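You operate a simulated robot arm through the tools that you are given. There is no shell and no other tool. Be economical: measure what you need, move in short steps, check, and stop when the job is done.

The job below is to be done with a simulated robot arm. You get a single attempt, and the scene is never put back.

JOB
Top up the rinse bottle from the tall jug through the white funnel.
Fine: all of the jug's water goes in; jug on the bench, funnel back in its stand, stopper in.

The check looks at the end state, three seconds after you hand in, the way a careful person would. Anything else that was tipped, shoved, dropped, spilled or broken makes it a failure. A push-on lid holds only when it is set on centred and level and pressed home; a screw cap is set on level and turned clockwise until tight.

ROBOT AND FRAMES
A 6-joint arm with a two-finger parallel gripper, fixed in place. Base frame: the origin is at the foot of the arm, x ahead of it, y to its left, z up. Units: m, degrees, N and s.
With the tool pointing down near the work surface it reaches from about 0.18 to 0.76 m from the base axis. Its first joint turns from -166.0 to 166.0 degrees. Payload 3.91 kg.
The TCP is the grasp point between the finger pads, 0.03 m short of the fingertips. In the tool frame z runs along the fingers and y along their closing line. The gripper opens to 0.11 m. The fingers are 0.02 m wide and 0.01 m thick; the gripper's body (0.048 by 0.112 m) begins 0.055 m behind the TCP.
Orientation is told as [roll, pitch, yaw] about the base's x, y, z axes, in that order, counted from this pose: with the fingers straight down and closing along the base's y, the tool's x points along the base's -x, its y along +y and its z along -z.

CONTROLS
- The arm moves only by the tool arm_command. Its argument "series" is a list of rows, each a list of 3 entries, a list of its own where there are three numbers: the shift along the tool's x, y, z in m, then the turn, a rotation vector about the tool's x, y, z in degrees, then the closure in counts, from 0 (fully open) to 255 (shut). In form: [[[tx, ty, tz], [ax, ay, az], claw], ...]. A call has 1 to 20 rows; each row is the pose to reach, as a shift and turn from the pose commanded when the call began, along the tool's axes at that moment. Each row takes 0.2 s and may step no farther than 0.05 m and 8.6 degrees from the row before; otherwise, or with a gripper value out of range, the whole call is refused. Where a pose cannot be reached the arm comes as near as it can. A force on the tool above 50 N (or 10 N above the force at the start of the call, whichever is more), or a blocked arm, ends the call early, and 0.2 s more pass. The fingers move at their own pace (about 0.045 m/s each) and stop on an object; they squeeze with about 30 N. The grip force told is the motor's: it shows also when the fingers shut on nothing. Time passes only in rows, and 0.2 s behind the last, so rows that repeat a pose let the fingers close. The reply holds the time, the measured pose of the TCP, the force on the tool along the base axes, the opening and the grip force, in the units named above and with some noise, and new pictures: "pictures" is both (left out), scene, wrist or none.
- Cameras (640 x 400 px; columns grow to the right, rows downward): "scene" is fixed at [0.2188, 0.6496, 1.5547]; the picture's right is [-1.00, 0.03, 0.00], its down [0.03, 0.84, -0.55] and it looks along [-0.02, -0.55, -0.84] (base axes); focal length 233 px, centre (320, 200). "wrist" rides on the gripper at [-0.036, 0, -0.057] in the tool frame; the picture's right is [0.00, -1.00, 0.00], its down [0.97, 0.00, -0.24] and it looks along [0.24, 0.00, 0.97] (tool axes); focal length 218 px, centre (320, 200). There is no depth. A picture from a camera that has moved, and an enlarged one, comes with that camera's place and axes in the base frame and with its lens.
- slide_trunk(by): slides the trunk up (or, below 0, down) by that many m; the arm rides with it, the base frame stays. It gives what a move gives, with no picture.
- inspect(camera, box): a new picture of the part [left, top, right, bottom] of that camera's present view, enlarged. The clock stands still meanwhile.
- close_job(): hands the job in; it is judged then, once.

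Work in short steps. Places have to be worked out from the pictures, the camera data and where the tool is seen: move nearer, look again, correct. Check each grasp and each placing, and mend what went wrong. You have 120 turns and 150 pictures in all, those below and enlarged ones among them. Open the gripper and draw the arm clear of the work before you hand the job in, unless the task says otherwise; then end with one line.

The tools are called after "Call:" as name(argument=value, ...) on one line, values as JSON. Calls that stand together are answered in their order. arm_command: Moves the arm, as the interface text tells. Its arguments: {"type":"object","properties":{"series":{"type":"array"},"pictures":{"type":"string","enum":["both","scene","wrist","none"]}},"required":["series"]} The other tools are called the same way: slide_trunk (by) slides the trunk up or down; inspect (camera, box) takes an enlarged picture of a part of a camera's view; close_job () hands the job in.

At the start:

```text
time: 0.0
tcp_pos: [0.0904, 0.3135, 1.2866]
ee_rot: [0.0, -0.1, -0.1]
force: [-0.2, 0.9, 0.0]
grip_width: 0.1102
finger_force: 0.0
trunk travel left (down, up): [-0.5, 0.09]
```

scene: 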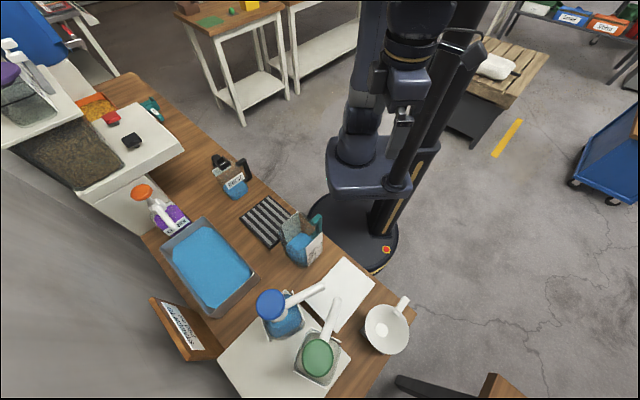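
wrist: 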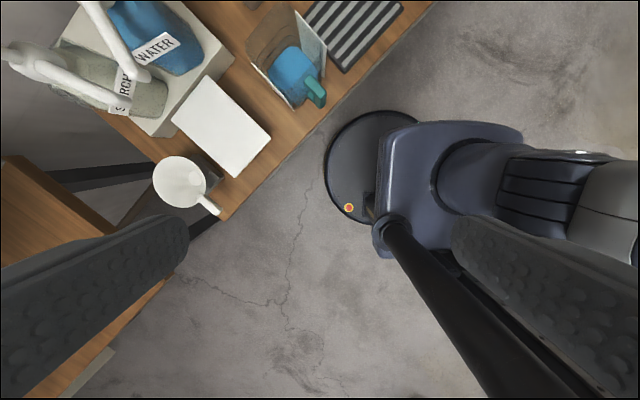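

I'll start with close looks at the bench to identify the jug, the funnel, the rinse bottle and the stopper.

Call:
inspect(camera="scene", box=[200, 250, 420, 400])

Call:
inspect(camera="scene", box=[120, 130, 340, 270])

Call:
inspect(camera="wrist", box=[0, 0, 440, 240])

```text
2.67 times, centred on (310, 325) of scene
camera zoom: at [0.2188, 0.6496, 1.5547], right [-1.0, 0.03, 0.0], down [0.03, 0.84, -0.55], along [-0.02, -0.55, -0.84], focal length 622 px, centre (347, -133)
```

zoom: 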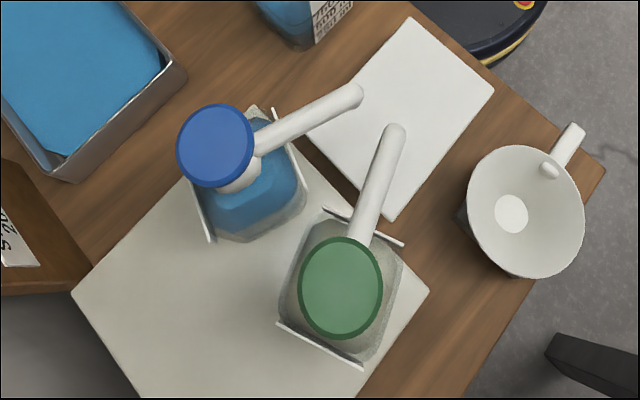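

```text
2.86 times, centred on (230, 200) of scene
camera zoom: at [0.2188, 0.6496, 1.5547], right [-1.0, 0.03, 0.0], down [0.03, 0.84, -0.55], along [-0.02, -0.55, -0.84], focal length 666 px, centre (577, 200)
```

zoom: 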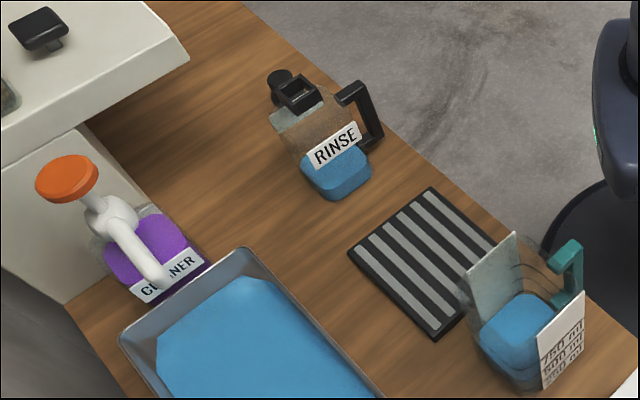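

```text
1.45 times, centred on (220, 120) of wrist
camera zoom: at [0.1264, 0.3128, 1.344], right [0.0, -1.0, 0.0], down [-0.97, 0.0, 0.24], along [-0.24, 0.0, -0.97], focal length 318 px, centre (466, 316)
```

zoom: 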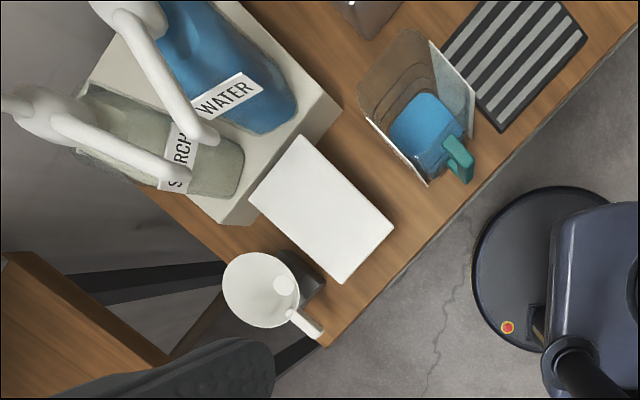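

The tall jug is the teal-handled one, the white funnel stands at the near right corner, and the RINSE bottle is open. The black square piece on the shelf may be its stopper, so I move the wrist camera over the bottle and shelf side to measure.

Call:
arm_command(series=[[[-0.04, -0.02, 0], [0, 0, 0], 0], [[-0.08, -0.04, 0], [0, 0, 0], 0], [[-0.12, -0.06, 0], [0, 0, 0], 0], [[-0.16, -0.08, 0], [0, 0, 0], 0], [[-0.2, -0.1, 0], [0, 0, 0], 0], [[-0.24, -0.12, 0], [0, 0, 0], 0], [[-0.28, -0.14, 0], [0, 0, 0], 0], [[-0.32, -0.16, 0], [0, 0, 0], 0], [[-0.36, -0.18, 0], [0, 0, 0], 0], [[-0.4, -0.2, 0], [0, 0, 0], 0]], pictures="both")

```text
time: 2.2
tcp_pos: [0.4928, 0.1134, 1.2861]
ee_rot: [0.0, -0.1, 0.0]
force: [0.5, -0.3, 0.3]
grip_width: 0.1101
finger_force: 0.0
trunk travel left (down, up): [-0.5, 0.09]
camera wrist: at [0.5299, 0.1134, 1.3427], right [0.0, -1.0, 0.0], down [-0.97, 0.0, 0.24], along [-0.24, 0.0, -0.97], focal length 218 px, centre (320, 200)
```

scene: 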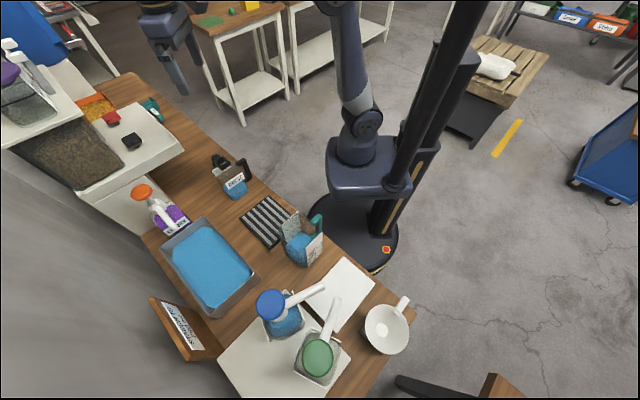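
wrist: 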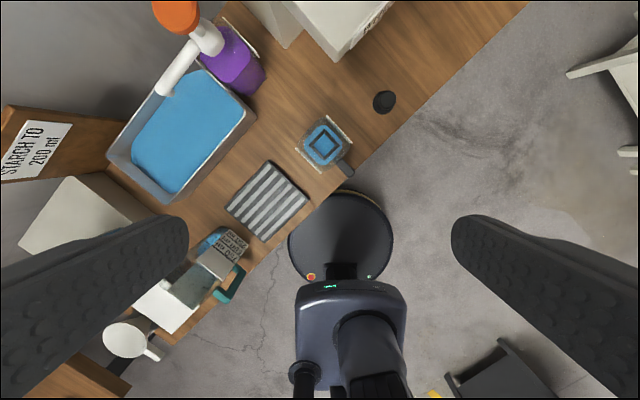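

The wrist view shows a black round piece on the bench behind the bottle, which may be the stopper. I enlarge that area and the shelf.

Call:
inspect(camera="wrist", box=[260, 70, 420, 190])

Call:
inspect(camera="scene", box=[200, 140, 270, 210])

Call:
inspect(camera="scene", box=[60, 80, 190, 200])

Call:
inspect(camera="scene", box=[270, 190, 350, 280])

```text
3.33 times, centred on (340, 130) of wrist
camera zoom: at [0.5299, 0.1134, 1.3427], right [0.0, -1.0, 0.0], down [-0.97, 0.0, 0.24], along [-0.24, 0.0, -0.97], focal length 728 px, centre (253, 433)
```

zoom: 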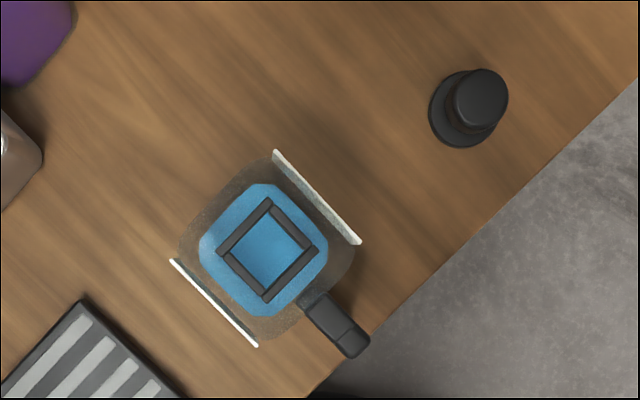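

```text
5.71 times, centred on (235, 175) of scene
camera zoom: at [0.2188, 0.6496, 1.5547], right [-1.0, 0.03, 0.0], down [0.03, 0.84, -0.55], along [-0.02, -0.55, -0.84], focal length 1332 px, centre (806, 343)
```

zoom: 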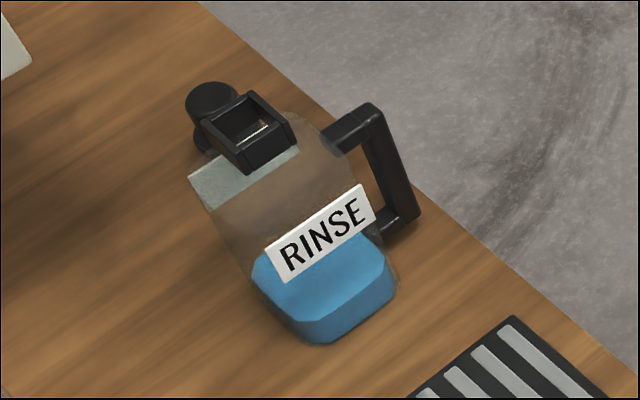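

```text
3.33 times, centred on (125, 140) of scene
camera zoom: at [0.2188, 0.6496, 1.5547], right [-1.0, 0.03, 0.0], down [0.03, 0.84, -0.55], along [-0.02, -0.55, -0.84], focal length 777 px, centre (970, 400)
```

zoom: 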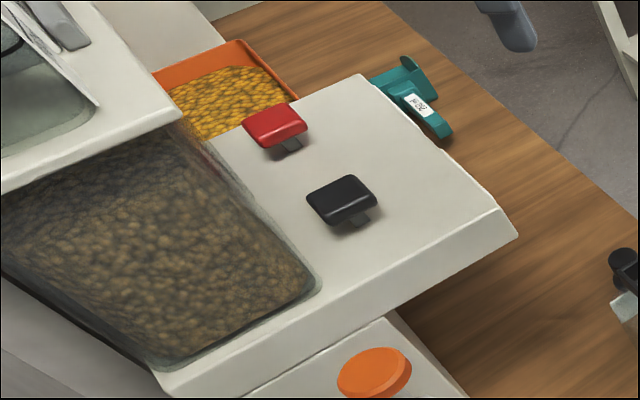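

```text
4.44 times, centred on (310, 235) of scene
camera zoom: at [0.2188, 0.6496, 1.5547], right [-1.0, 0.03, 0.0], down [0.03, 0.84, -0.55], along [-0.02, -0.55, -0.84], focal length 1036 px, centre (364, 44)
```

zoom: 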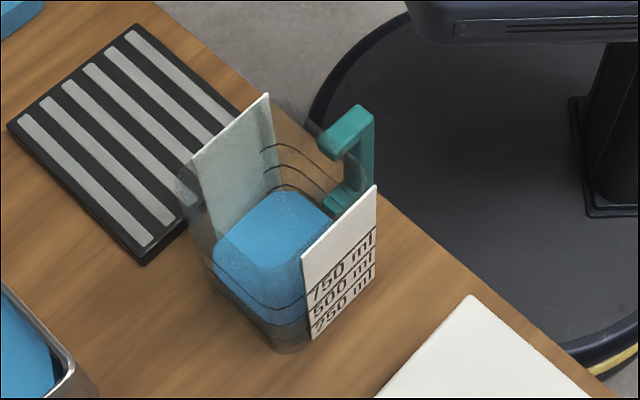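

The round black piece is too wide for the bottle's square neck (inner ~28 mm). The square black plug with a stem on the shelf looks like the match. I tilt the tool outward to see the shelf better.

Call:
arm_command(series=[[[0, 0, 0], [0, -8.5, 0], 0], [[0, 0, 0], [0, -17, 0], 0], [[0, 0, 0], [0, -25.5, 0], 0], [[0, 0, 0], [0, -34, 0], 0], [[0, 0, 0], [0, -42, 0], 0]], pictures="wrist")

```text
time: 3.4
tcp_pos: [0.4895, 0.1136, 1.2885]
ee_rot: [0.1, -42.3, 0.1]
force: [-0.4, -0.1, -0.6]
grip_width: 0.1101
finger_force: 0.0
trunk travel left (down, up): [-0.5, 0.09]
camera wrist: at [0.4793, 0.1133, 1.3543], right [0.0, -1.0, 0.0], down [-0.88, 0.0, -0.47], along [0.47, 0.0, -0.88], focal length 218 px, centre (320, 200)
```

wrist: 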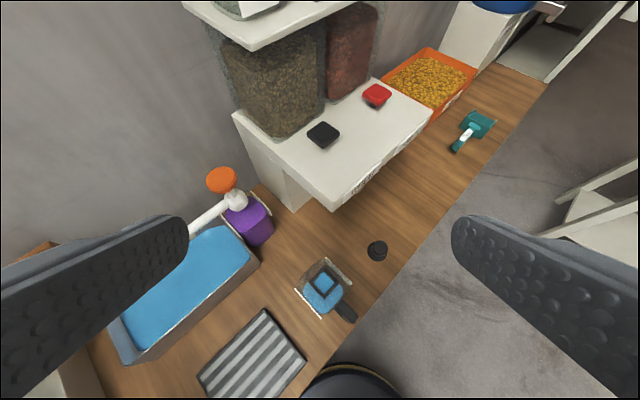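

Call:
inspect(camera="wrist", box=[220, 60, 460, 210])

Call:
inspect(camera="wrist", box=[280, 220, 400, 330])

```text
2.67 times, centred on (340, 135) of wrist
camera zoom: at [0.4793, 0.1133, 1.3543], right [0.0, -1.0, 0.0], down [-0.88, 0.0, -0.47], along [0.47, 0.0, -0.88], focal length 582 px, centre (267, 373)
```

zoom: 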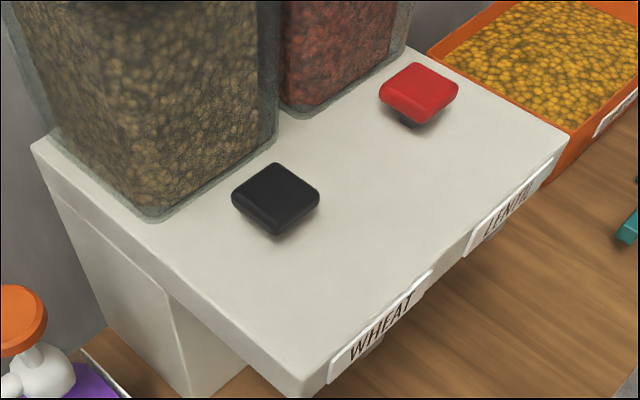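

```text
3.64 times, centred on (340, 275) of wrist
camera zoom: at [0.4793, 0.1133, 1.3543], right [0.0, -1.0, 0.0], down [-0.88, 0.0, -0.47], along [0.47, 0.0, -0.88], focal length 794 px, centre (247, -73)
```

zoom: 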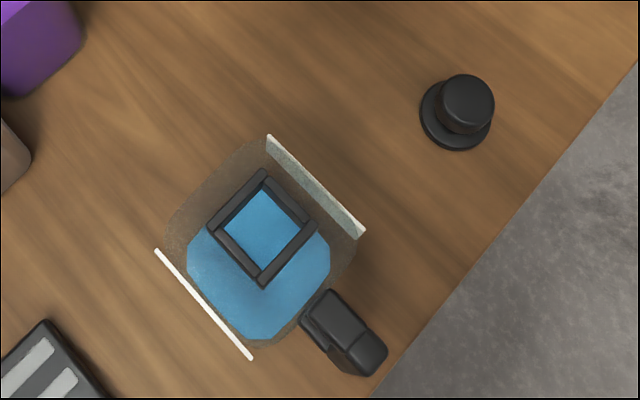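

The square knobs seem to belong to the WHEAT and LENTIL bins, so I take another careful look at the round stopper and the neck at high zoom.

Call:
inspect(camera="scene", box=[210, 145, 242, 170])

Call:
inspect(camera="wrist", box=[360, 235, 392, 265])

Call:
inspect(camera="wrist", box=[290, 255, 360, 330])

```text
16.00 times, centred on (226, 158) of scene
camera zoom: at [0.2188, 0.6496, 1.5547], right [-1.0, 0.03, 0.0], down [0.03, 0.84, -0.55], along [-0.02, -0.55, -0.84], focal length 3730 px, centre (1824, 880)
```

zoom: 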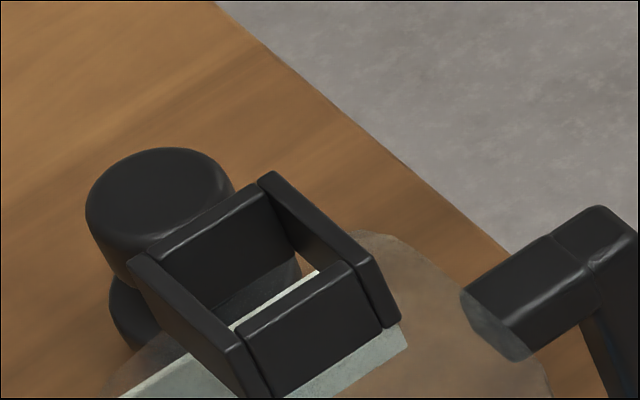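

```text
13.33 times, centred on (376, 250) of wrist
camera zoom: at [0.4793, 0.1133, 1.3543], right [0.0, -1.0, 0.0], down [-0.88, 0.0, -0.47], along [0.47, 0.0, -0.88], focal length 2910 px, centre (-427, -467)
```

zoom: 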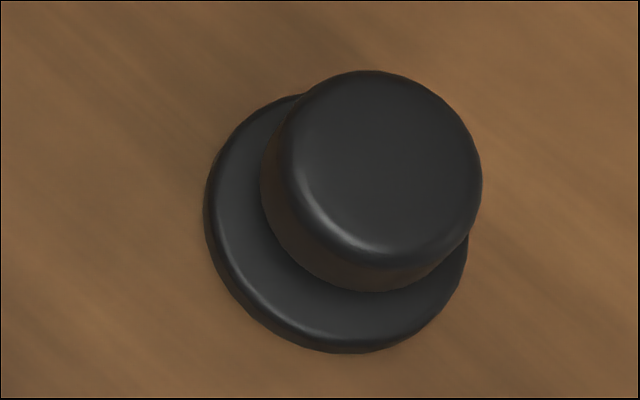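

```text
5.33 times, centred on (325, 292) of wrist
camera zoom: at [0.4793, 0.1133, 1.3543], right [0.0, -1.0, 0.0], down [-0.88, 0.0, -0.47], along [0.47, 0.0, -0.88], focal length 1164 px, centre (293, -293)
```

zoom: 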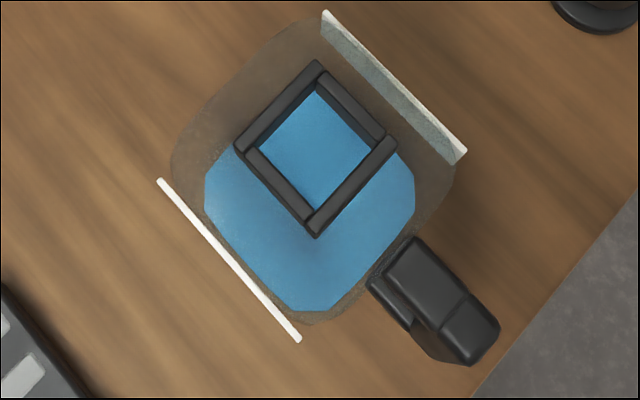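

The round one is a knob on a 50 mm flange and looks like the neck's push-on stopper; I'll look at its underside once it is lifted. Now I level the tool and move over to the funnel and jug to measure them.

Call:
arm_command(series=[[[0.0266, 0.03, -0.0242], [0, 4.2, 0], 0], [[0.0532, 0.06, -0.0484], [0, 8.4, 0], 0], [[0.0798, 0.09, -0.0726], [0, 12.6, 0], 0], [[0.1064, 0.12, -0.0968], [0, 16.8, 0], 0], [[0.133, 0.15, -0.121], [0, 21, 0], 0], [[0.1596, 0.18, -0.1452], [0, 25.2, 0], 0], [[0.1862, 0.21, -0.1694], [0, 29.4, 0], 0], [[0.2128, 0.24, -0.1936], [0, 33.6, 0], 0], [[0.2394, 0.27, -0.2178], [0, 37.8, 0], 0], [[0.266, 0.3, -0.242], [0, 42.2, 0], 0]], pictures="wrist")

```text
time: 5.6
tcp_pos: [0.1325, 0.41, 1.2904]
ee_rot: [0.0, 0.2, 0.0]
force: [-0.4, -0.5, -0.2]
grip_width: 0.1099
finger_force: 0.2
trunk travel left (down, up): [-0.5, 0.09]
camera wrist: at [0.1685, 0.4116, 1.347], right [0.0, -1.0, 0.0], down [-0.97, 0.0, 0.24], along [-0.24, 0.0, -0.97], focal length 218 px, centre (320, 200)
```

wrist: 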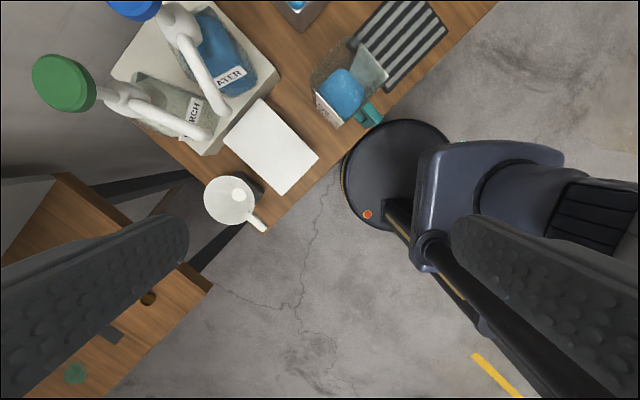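

Call:
inspect(camera="wrist", box=[190, 160, 290, 240])

Call:
inspect(camera="wrist", box=[295, 25, 400, 140])

Call:
inspect(camera="scene", box=[350, 285, 425, 365])

```text
5.00 times, centred on (240, 200) of wrist
camera zoom: at [0.1685, 0.4116, 1.347], right [0.0, -1.0, 0.0], down [-0.97, 0.0, 0.24], along [-0.24, 0.0, -0.97], focal length 1091 px, centre (720, 200)
```

zoom: 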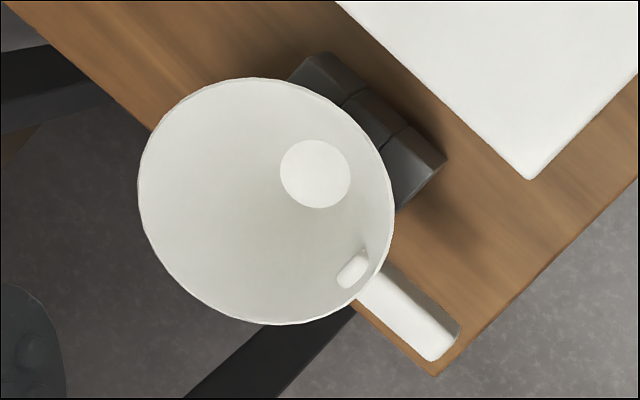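

```text
3.48 times, centred on (348, 82) of wrist
camera zoom: at [0.1685, 0.4116, 1.347], right [0.0, -1.0, 0.0], down [-0.97, 0.0, 0.24], along [-0.24, 0.0, -0.97], focal length 759 px, centre (224, 609)
```

zoom: 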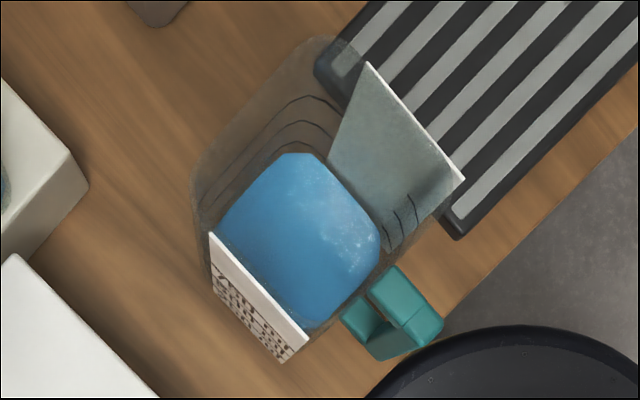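

```text
5.00 times, centred on (388, 325) of scene
camera zoom: at [0.2188, 0.6496, 1.5547], right [-1.0, 0.03, 0.0], down [0.03, 0.84, -0.55], along [-0.02, -0.55, -0.84], focal length 1166 px, centre (-18, -425)
```

zoom: 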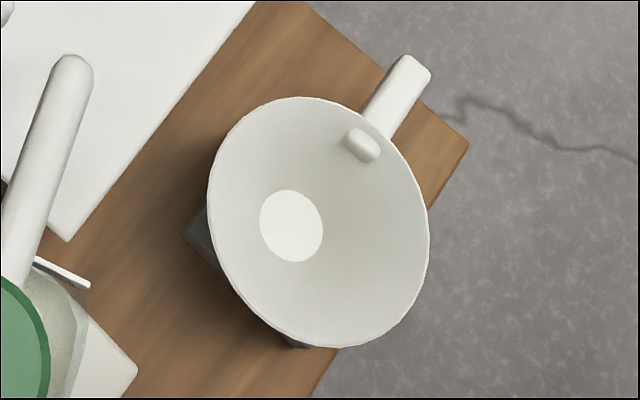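

Triangulation puts the funnel rim at about (0.053, 0.606, 0.893). Its handle points toward azimuth −132°, with the tip near (−0.012, 0.533). I hover over the handle with the fingers aligned across it.

Call:
arm_command(series=[[[0.022, 0.023, 0.03], [0, 0, -8.2], 0], [[0.044, 0.046, 0.06], [0, 0, -16.4], 0], [[0.066, 0.068, 0.09], [0, 0, -24.6], 0], [[0.088, 0.09, 0.12], [0, 0, -32.8], 0], [[0.11, 0.113, 0.15], [0, 0, -41], 0], [[0.1325, 0.136, 0.18], [0, 0, -49], 0]], pictures="both")

```text
time: 7.0
tcp_pos: [-0.0053, 0.545, 1.107]
ee_rot: [0.2, 0.0, 49.1]
force: [0.5, -0.1, 0.6]
grip_width: 0.1102
finger_force: 0.0
trunk travel left (down, up): [-0.5, 0.09]
camera wrist: at [0.0187, 0.573, 1.1637], right [0.76, -0.65, 0.0], down [-0.63, -0.73, 0.24], along [-0.16, -0.18, -0.97], focal length 218 px, centre (320, 200)
```

scene: 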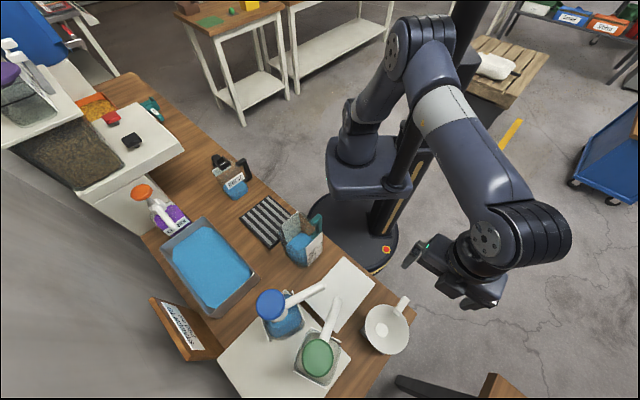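
wrist: 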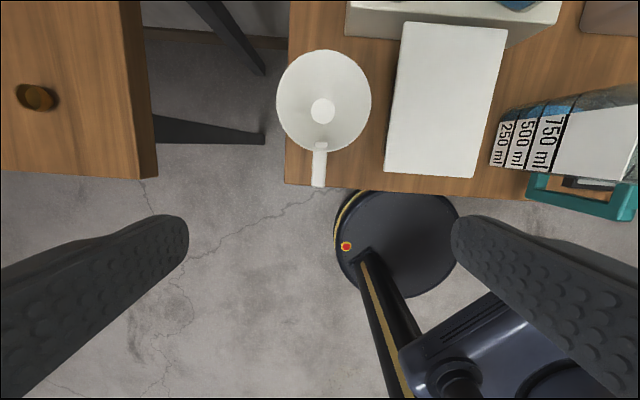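

The hover is good: the handle lies near azimuth −135°, so a 4° yaw correction is needed. I zoom in for the funnel handle and the jug handle.

Call:
inspect(camera="wrist", box=[260, 30, 400, 200])

Call:
inspect(camera="wrist", box=[480, 60, 640, 230])

```text
2.35 times, centred on (330, 115) of wrist
camera zoom: at [0.0187, 0.573, 1.1637], right [0.76, -0.65, 0.0], down [-0.63, -0.73, 0.24], along [-0.16, -0.18, -0.97], focal length 514 px, centre (296, 400)
```

zoom: 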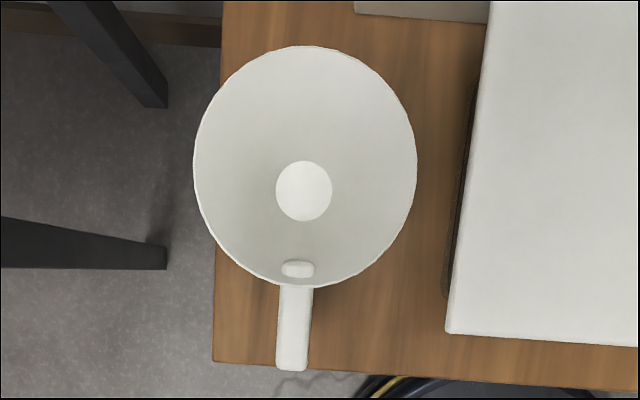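

```text
2.35 times, centred on (560, 145) of wrist
camera zoom: at [0.0187, 0.573, 1.1637], right [0.76, -0.65, 0.0], down [-0.63, -0.73, 0.24], along [-0.16, -0.18, -0.97], focal length 514 px, centre (-245, 329)
```

zoom: 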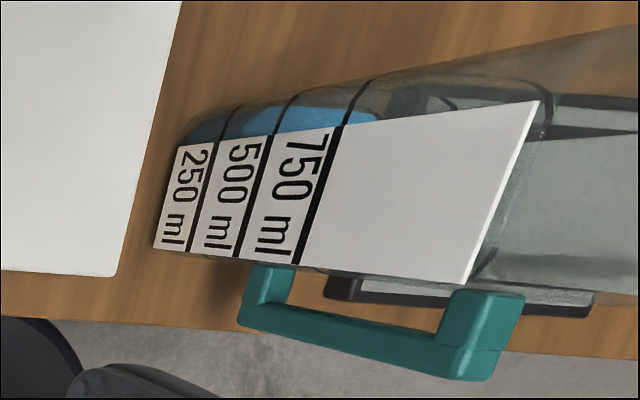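

Handle mid is about (−0.002, 0.5525) at z≈0.885. I descend most of the way with the yaw corrected, then look.

Call:
arm_command(series=[[[-0.008, 0.0024, 0.04], [0, 0, 4], 0], [[-0.008, 0.0024, 0.08], [0, 0, 4], 0], [[-0.008, 0.0024, 0.12], [0, 0, 4], 0], [[-0.008, 0.0024, 0.16], [0, 0, 4], 80], [[-0.008, 0.0024, 0.185], [0, 0, 4], 120], [[-0.008, 0.0024, 0.185], [0, 0, 4], 120]], pictures="both")

```text
time: 8.4
tcp_pos: [-0.0011, 0.5553, 0.924]
ee_rot: [0.0, 0.2, 45.0]
force: [-0.4, -0.1, -0.2]
grip_width: 0.0582
finger_force: 0.0
trunk travel left (down, up): [-0.5, 0.09]
camera wrist: at [0.0255, 0.5811, 0.9804], right [0.71, -0.71, 0.0], down [-0.69, -0.69, 0.24], along [-0.17, -0.17, -0.97], focal length 218 px, centre (320, 200)
```

scene: 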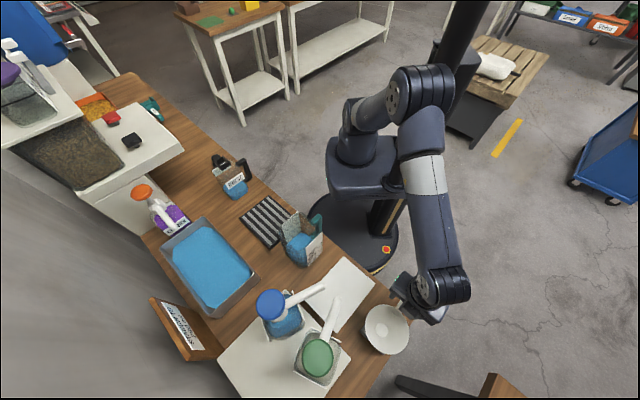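
wrist: 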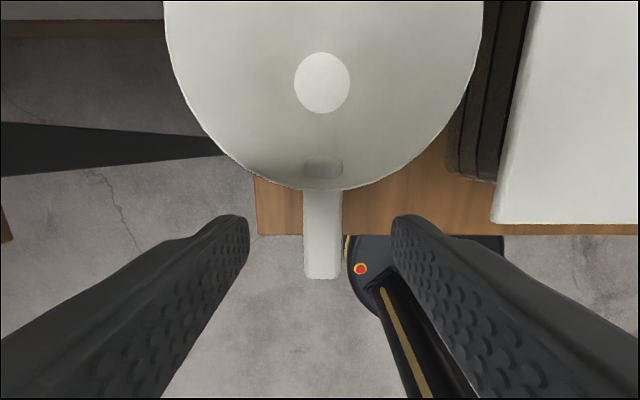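

Centred on the handle. I go down to z≈0.883 and close.

Call:
arm_command(series=[[[0.002, -0.0005, 0.02], [0, 0, 0], 120], [[0.002, -0.0005, 0.041], [0, 0, 0], 120], [[0.002, -0.0005, 0.041], [0, 0, 0], 255], [[0.002, -0.0005, 0.041], [0, 0, 0], 255], [[0.002, -0.0005, 0.041], [0, 0, 0], 255], [[0.002, -0.0005, 0.041], [0, 0, 0], 255]], pictures="both")

```text
time: 9.8
tcp_pos: [-0.0002, 0.5533, 0.8834]
ee_rot: [0.1, 0.0, 45.1]
force: [0.2, 0.7, 1.0]
grip_width: 0.0172
finger_force: 30.0
trunk travel left (down, up): [-0.5, 0.09]
camera wrist: at [0.0252, 0.5797, 0.9399], right [0.71, -0.71, 0.0], down [-0.69, -0.69, 0.24], along [-0.17, -0.17, -0.97], focal length 218 px, centre (320, 200)
```

scene: 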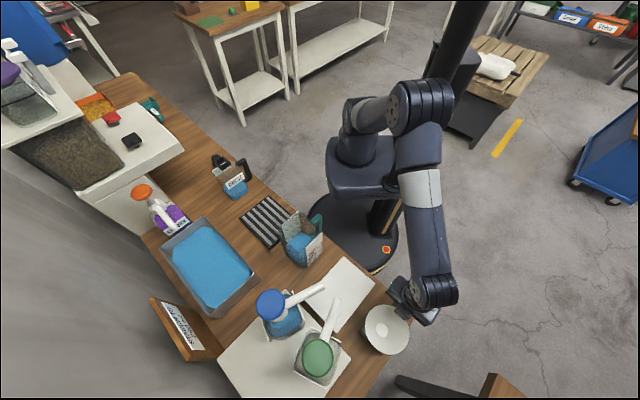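
wrist: 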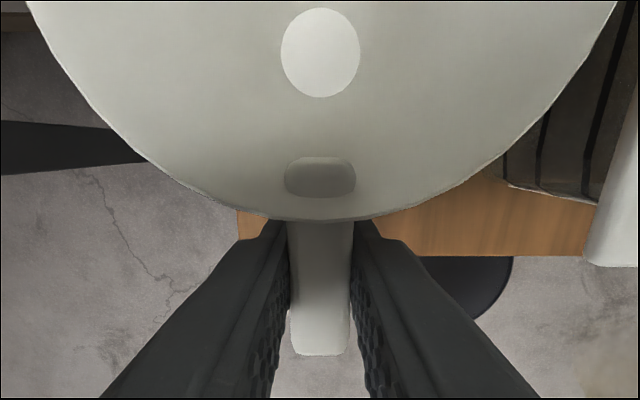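

Gripped (17 mm wide). Grasp pose is (−0.0002, 0.5533, 0.8834) at yaw 45°, noted for the return. I lift straight up.

Call:
arm_command(series=[[[0, 0, -0.01], [0, 0, 0], 255], [[0, 0, -0.03], [0, 0, 0], 255], [[0, 0, -0.06], [0, 0, 0], 255], [[0, 0, -0.1], [0, 0, 0], 255], [[0, 0, -0.14], [0, 0, 0], 255], [[0, 0, -0.18], [0, 0, 0], 255], [[0, 0, -0.2166], [0, 0, 0], 255]], pictures="both")

Call:
inspect(camera="scene", box=[330, 260, 450, 400])

```text
time: 11.4
tcp_pos: [-0.0017, 0.5552, 1.1019]
ee_rot: [0.2, 0.2, 45.1]
force: [0.7, 0.0, -0.5]
grip_width: 0.0174
finger_force: 30.1
trunk travel left (down, up): [-0.5, 0.09]
camera wrist: at [0.0249, 0.5808, 1.1585], right [0.71, -0.71, 0.0], down [-0.69, -0.69, 0.24], along [-0.17, -0.17, -0.97], focal length 218 px, centre (320, 200)
```

scene: 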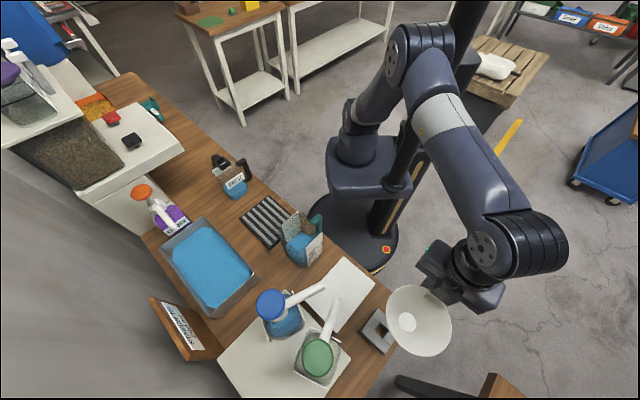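
wrist: 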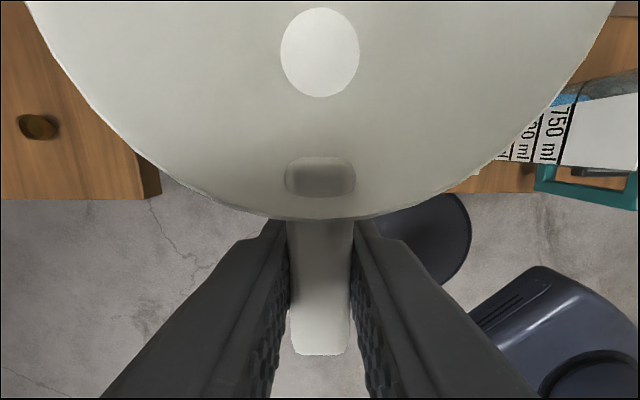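

```text
2.86 times, centred on (390, 330) of scene
camera zoom: at [0.2188, 0.6496, 1.5547], right [-1.0, 0.03, 0.0], down [0.03, 0.84, -0.55], along [-0.02, -0.55, -0.84], focal length 666 px, centre (120, -171)
```

zoom: 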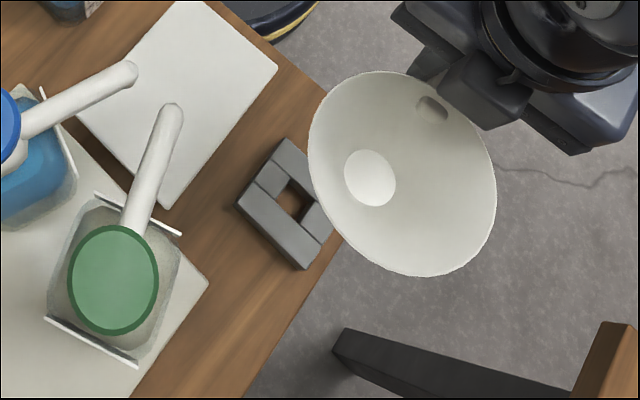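

The stand is a square ring with a square hole of about 30 mm, like the bottle neck. The funnel axis is about 75 mm inboard of the TCP. I carry it above the bottle (neck ≈ (0.530, 0.106, 0.965)) with the handle turned toward −y, away from the pouring side.

Call:
arm_command(series=[[[-0.0004, -0.045, -0.015], [0, 0, -2], 255], [[-0.001, -0.09, -0.03], [0, 0, -5], 255], [[-0.001, -0.136, -0.045], [0, 0, -8], 255], [[-0.0015, -0.183, -0.06], [0, 0, -11], 255], [[-0.002, -0.23, -0.06], [0, 0, -14], 255], [[-0.002, -0.277, -0.06], [0, 0, -17], 255], [[-0.0025, -0.324, -0.06], [0, 0, -20], 255], [[-0.003, -0.371, -0.06], [0, 0, -23], 255], [[-0.0035, -0.418, -0.06], [0, 0, -26], 255], [[-0.004, -0.465, -0.06], [0, 0, -29], 255], [[-0.004, -0.512, -0.06], [0, 0, -32], 255], [[-0.0045, -0.559, -0.06], [0, 0, -35], 255], [[-0.005, -0.606, -0.06], [0, 0, -38], 255], [[-0.0055, -0.653, -0.06], [0, 0, -41], 255], [[-0.006, -0.7, -0.06], [0, 0, -43], 255], [[-0.006, -0.747, -0.06], [0, 0, -45], 255], [[-0.006, -0.747, -0.06], [0, 0, -45], 255]], pictures="both")

Call:
inspect(camera="scene", box=[190, 70, 290, 210])

```text
time: 15.0
tcp_pos: [0.5276, 0.0274, 1.1583]
ee_rot: [0.2, 0.1, 90.1]
force: [0.3, -0.6, -1.0]
grip_width: 0.0171
finger_force: 30.2
trunk travel left (down, up): [-0.5, 0.09]
camera wrist: at [0.5291, 0.0634, 1.2157], right [1.0, 0.0, 0.0], down [0.0, -0.97, 0.24], along [0.0, -0.24, -0.97], focal length 218 px, centre (320, 200)
```

scene: 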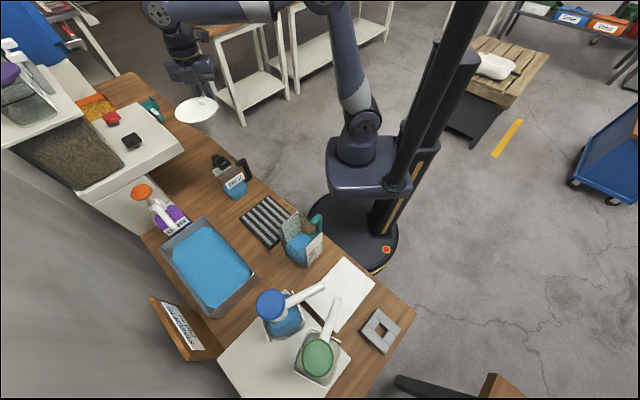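
wrist: 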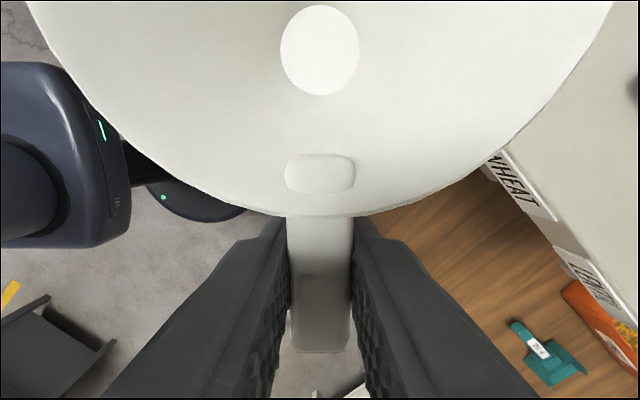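

```text
2.86 times, centred on (240, 140) of scene
camera zoom: at [0.2188, 0.6496, 1.5547], right [-1.0, 0.03, 0.0], down [0.03, 0.84, -0.55], along [-0.02, -0.55, -0.84], focal length 666 px, centre (549, 371)
```

zoom: 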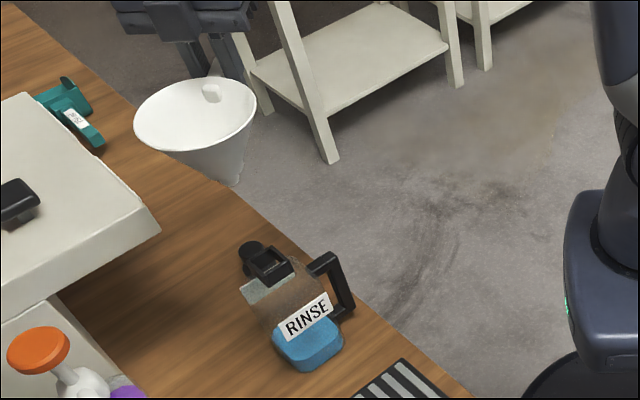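

The funnel is above the bottle and the rim reads about (0.525, 0.103). I zoom on its lower end.

Call:
inspect(camera="scene", box=[225, 90, 295, 150])

Call:
inspect(camera="scene", box=[172, 90, 232, 145])

```text
6.67 times, centred on (260, 120) of scene
camera zoom: at [0.2188, 0.6496, 1.5547], right [-1.0, 0.03, 0.0], down [0.03, 0.84, -0.55], along [-0.02, -0.55, -0.84], focal length 1554 px, centre (720, 733)
```

zoom: 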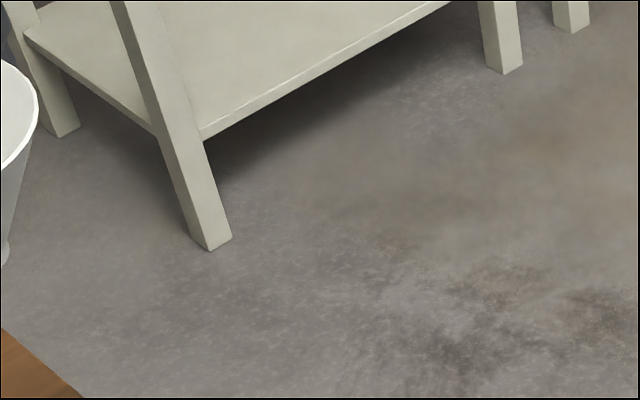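

```text
7.27 times, centred on (202, 118) of scene
camera zoom: at [0.2188, 0.6496, 1.5547], right [-1.0, 0.03, 0.0], down [0.03, 0.84, -0.55], along [-0.02, -0.55, -0.84], focal length 1696 px, centre (1178, 800)
```

zoom: 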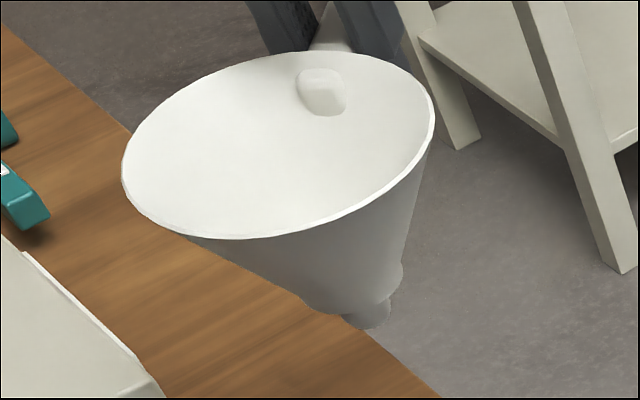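

The funnel has a short stem, with its tip about 69 mm below the TCP. I lower it until the tip is just above the neck and then check alignment.

Call:
arm_command(series=[[[-0.002, -0.003, 0.04], [0, 0, 0], 255], [[-0.002, -0.003, 0.08], [0, 0, 0], 255], [[-0.002, -0.003, 0.105], [0, 0, 0], 255], [[-0.002, -0.003, 0.105], [0, 0, 0], 255]], pictures="wrist")

Call:
inspect(camera="scene", box=[190, 120, 260, 180])

```text
time: 16.0
tcp_pos: [0.5348, 0.029, 1.051]
ee_rot: [0.2, 0.0, 90.0]
force: [0.9, 0.2, -0.4]
grip_width: 0.0172
finger_force: 29.5
trunk travel left (down, up): [-0.5, 0.09]
camera wrist: at [0.5355, 0.0654, 1.1082], right [1.0, 0.0, 0.0], down [0.0, -0.97, 0.24], along [0.0, -0.24, -0.97], focal length 218 px, centre (320, 200)
```

wrist: 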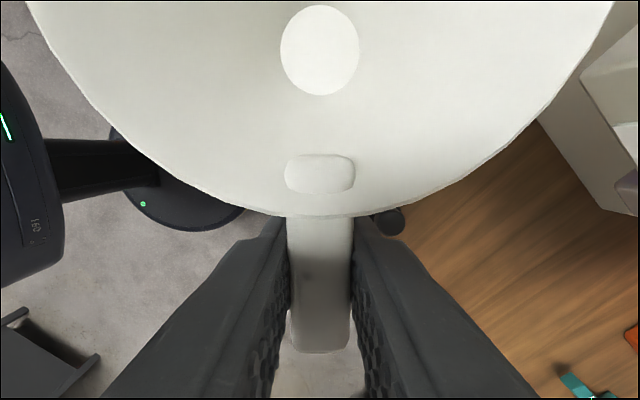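

```text
6.67 times, centred on (225, 150) of scene
camera zoom: at [0.2188, 0.6496, 1.5547], right [-1.0, 0.03, 0.0], down [0.03, 0.84, -0.55], along [-0.02, -0.55, -0.84], focal length 1554 px, centre (953, 533)
```

zoom: 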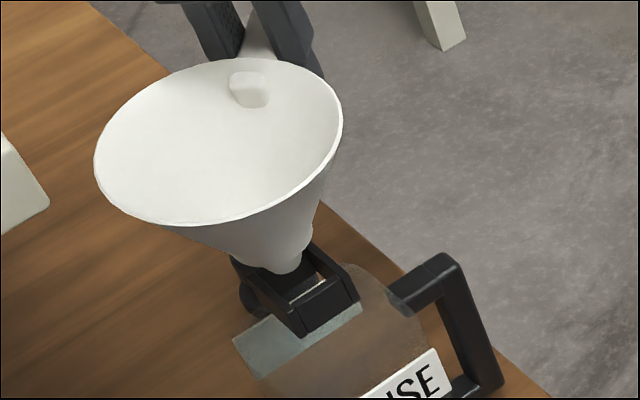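

The stem is just above the collar. I zoom more closely for the lateral offset.

Call:
inspect(camera="scene", box=[214, 146, 254, 176])

```text
13.33 times, centred on (234, 161) of scene
camera zoom: at [0.2188, 0.6496, 1.5547], right [-1.0, 0.03, 0.0], down [0.03, 0.84, -0.55], along [-0.02, -0.55, -0.84], focal length 3109 px, centre (1467, 720)
```

zoom: 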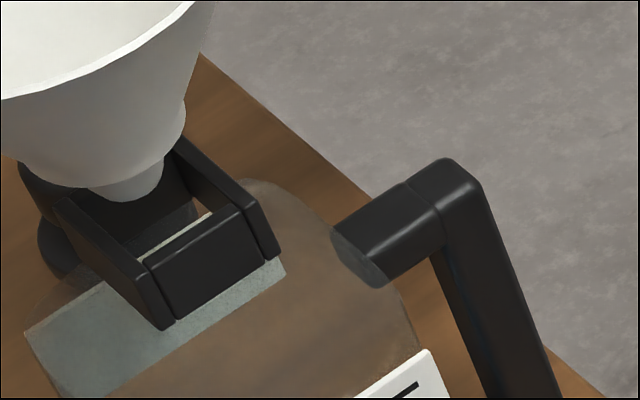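

Stem and neck look aligned to within a few mm. I nudge −x by 2 mm, lower to collar level and look again, where parallax matters less.

Call:
arm_command(series=[[[0, 0.002, 0.003], [0, 0, 0], 255], [[0, 0.002, 0.006], [0, 0, 0], 255], [[0, 0.002, 0.009], [0, 0, 0], 255], [[0, 0.002, 0.009], [0, 0, 0], 255]], pictures="none")

Call:
inspect(camera="scene", box=[214, 146, 254, 176])

```text
time: 17.0
tcp_pos: [0.5334, 0.0315, 1.0426]
ee_rot: [0.2, 0.0, 90.0]
force: [0.5, 0.2, -0.7]
grip_width: 0.0172
finger_force: 30.3
trunk travel left (down, up): [-0.5, 0.09]
```

```text
13.33 times, centred on (234, 161) of scene
camera zoom: at [0.2188, 0.6496, 1.5547], right [-1.0, 0.03, 0.0], down [0.03, 0.84, -0.55], along [-0.02, -0.55, -0.84], focal length 3109 px, centre (1467, 720)
```

zoom: 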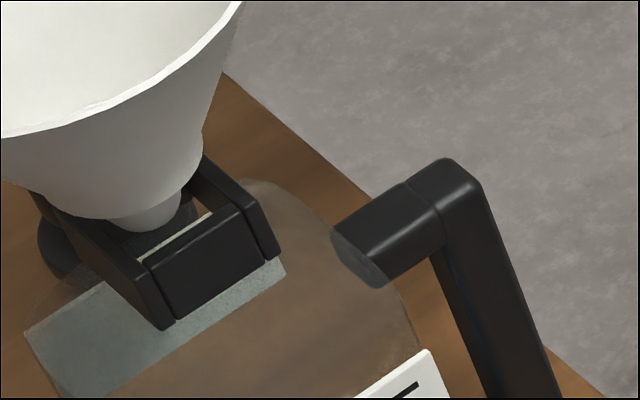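

The stem tip is about at collar level and roughly 2 mm off toward +x/+y. I correct it and descend gently, watching the force.

Call:
arm_command(series=[[[0.0015, 0.002, 0.0], [0, 0, 0], 255], [[0.0015, 0.002, 0.003], [0, 0, 0], 255], [[0.0015, 0.002, 0.006], [0, 0, 0], 255], [[0.0015, 0.002, 0.006], [0, 0, 0], 255]], pictures="none")

Call:
inspect(camera="scene", box=[214, 146, 254, 176])

```text
time: 18.0
tcp_pos: [0.5319, 0.0307, 1.038]
ee_rot: [0.2, 0.0, 90.1]
force: [0.0, -0.6, -0.5]
grip_width: 0.0175
finger_force: 29.9
trunk travel left (down, up): [-0.5, 0.09]
```

```text
13.33 times, centred on (234, 161) of scene
camera zoom: at [0.2188, 0.6496, 1.5547], right [-1.0, 0.03, 0.0], down [0.03, 0.84, -0.55], along [-0.02, -0.55, -0.84], focal length 3109 px, centre (1467, 720)
```

zoom: 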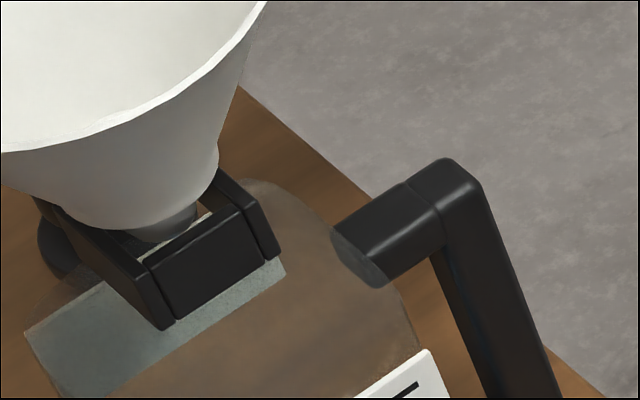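

The stem is inside the collar with no contact force. I continue down.

Call:
arm_command(series=[[[0, 0, 0.003], [0, 0, 0], 255], [[0, 0, 0.006], [0, 0, 0], 255], [[0, 0, 0.009], [0, 0, 0], 255], [[0, 0, 0.009], [0, 0, 0], 255]], pictures="none")

Call:
inspect(camera="scene", box=[204, 136, 264, 186])

```text
time: 19.0
tcp_pos: [0.5328, 0.0325, 1.0281]
ee_rot: [0.2, 0.0, 90.0]
force: [-0.1, 0.5, -0.6]
grip_width: 0.0174
finger_force: 30.0
trunk travel left (down, up): [-0.5, 0.09]
```

```text
8.00 times, centred on (234, 161) of scene
camera zoom: at [0.2188, 0.6496, 1.5547], right [-1.0, 0.03, 0.0], down [0.03, 0.84, -0.55], along [-0.02, -0.55, -0.84], focal length 1865 px, centre (1008, 512)
```

zoom: 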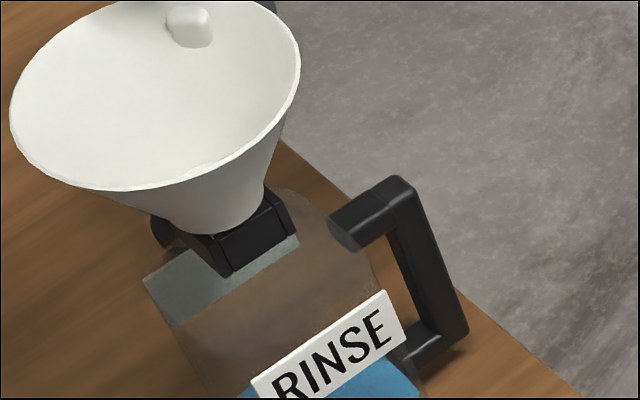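

No contact yet, so I go further in small steps until it seats.

Call:
arm_command(series=[[[0, 0, 0.002], [0, 0, 0], 255], [[0, 0, 0.004], [0, 0, 0], 255], [[0, 0, 0.006], [0, 0, 0], 255], [[0, 0, 0.006], [0, 0, 0], 255]], pictures="none")

Call:
inspect(camera="scene", box=[204, 136, 264, 186])

```text
time: 20.0
tcp_pos: [0.5322, 0.0293, 1.0221]
ee_rot: [-0.1, 0.0, 90.0]
force: [1.5, -3.8, 14.2]
grip_width: 0.0174
finger_force: 30.1
trunk travel left (down, up): [-0.5, 0.09]
```

```text
8.00 times, centred on (234, 161) of scene
camera zoom: at [0.2188, 0.6496, 1.5547], right [-1.0, 0.03, 0.0], down [0.03, 0.84, -0.55], along [-0.02, -0.55, -0.84], focal length 1865 px, centre (1008, 512)
```

zoom: 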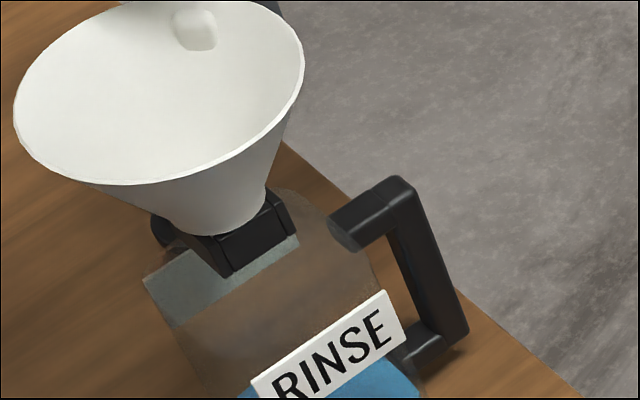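

Seated: 14 N of contact at TCP z≈1.022. I ease up 1.5 mm to unload, open the fingers and check how the funnel sits.

Call:
arm_command(series=[[[0, 0, -0.0015], [0, 0, 0], 255], [[0, 0, -0.0015], [0, 0, 0], 200], [[0, 0, -0.0015], [0, 0, 0], 150], [[0, 0, -0.0015], [0, 0, 0], 150]], pictures="wrist")

Call:
inspect(camera="scene", box=[180, 116, 270, 186])

```text
time: 21.0
tcp_pos: [0.5308, 0.0313, 1.0237]
ee_rot: [0.2, 0.1, 90.0]
force: [0.4, 0.0, -0.1]
grip_width: 0.0452
finger_force: 0.0
trunk travel left (down, up): [-0.5, 0.09]
camera wrist: at [0.5321, 0.0678, 1.0803], right [1.0, 0.0, 0.0], down [0.0, -0.97, 0.24], along [0.0, -0.24, -0.97], focal length 218 px, centre (320, 200)
```

wrist: 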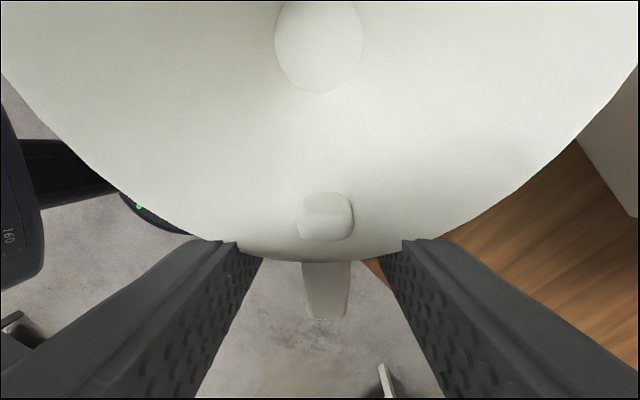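

```text
5.71 times, centred on (225, 151) of scene
camera zoom: at [0.2188, 0.6496, 1.5547], right [-1.0, 0.03, 0.0], down [0.03, 0.84, -0.55], along [-0.02, -0.55, -0.84], focal length 1332 px, centre (863, 480)
```

zoom: 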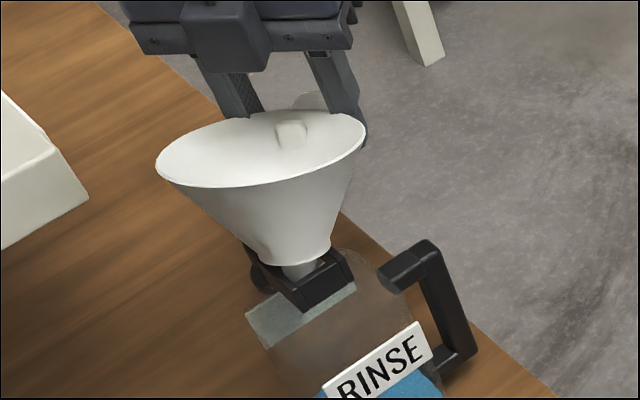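

After release the funnel tipped handle-down. I take a closer look before deciding what to do.

Call:
inspect(camera="scene", box=[210, 140, 250, 170])

Call:
inspect(camera="wrist", box=[260, 180, 380, 330])

```text
13.33 times, centred on (230, 155) of scene
camera zoom: at [0.2188, 0.6496, 1.5547], right [-1.0, 0.03, 0.0], down [0.03, 0.84, -0.55], along [-0.02, -0.55, -0.84], focal length 3109 px, centre (1520, 800)
```

zoom: 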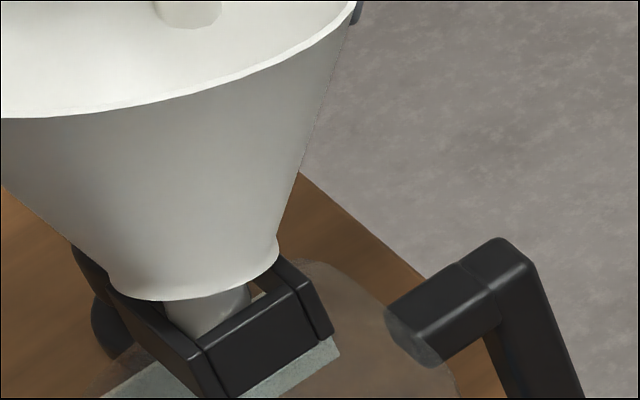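

```text
2.67 times, centred on (320, 255) of wrist
camera zoom: at [0.5321, 0.0678, 1.0803], right [1.0, 0.0, 0.0], down [0.0, -0.97, 0.24], along [0.0, -0.24, -0.97], focal length 582 px, centre (320, 53)
```

zoom: 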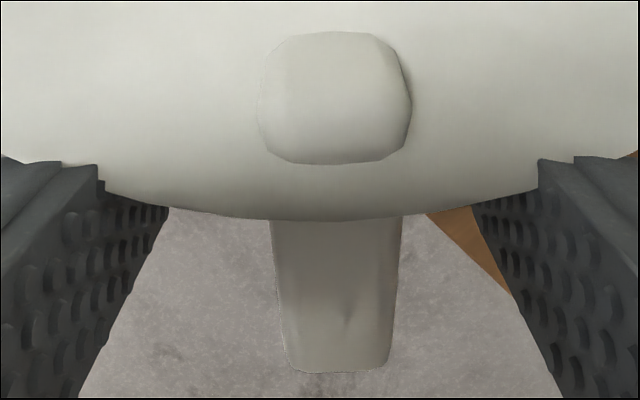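

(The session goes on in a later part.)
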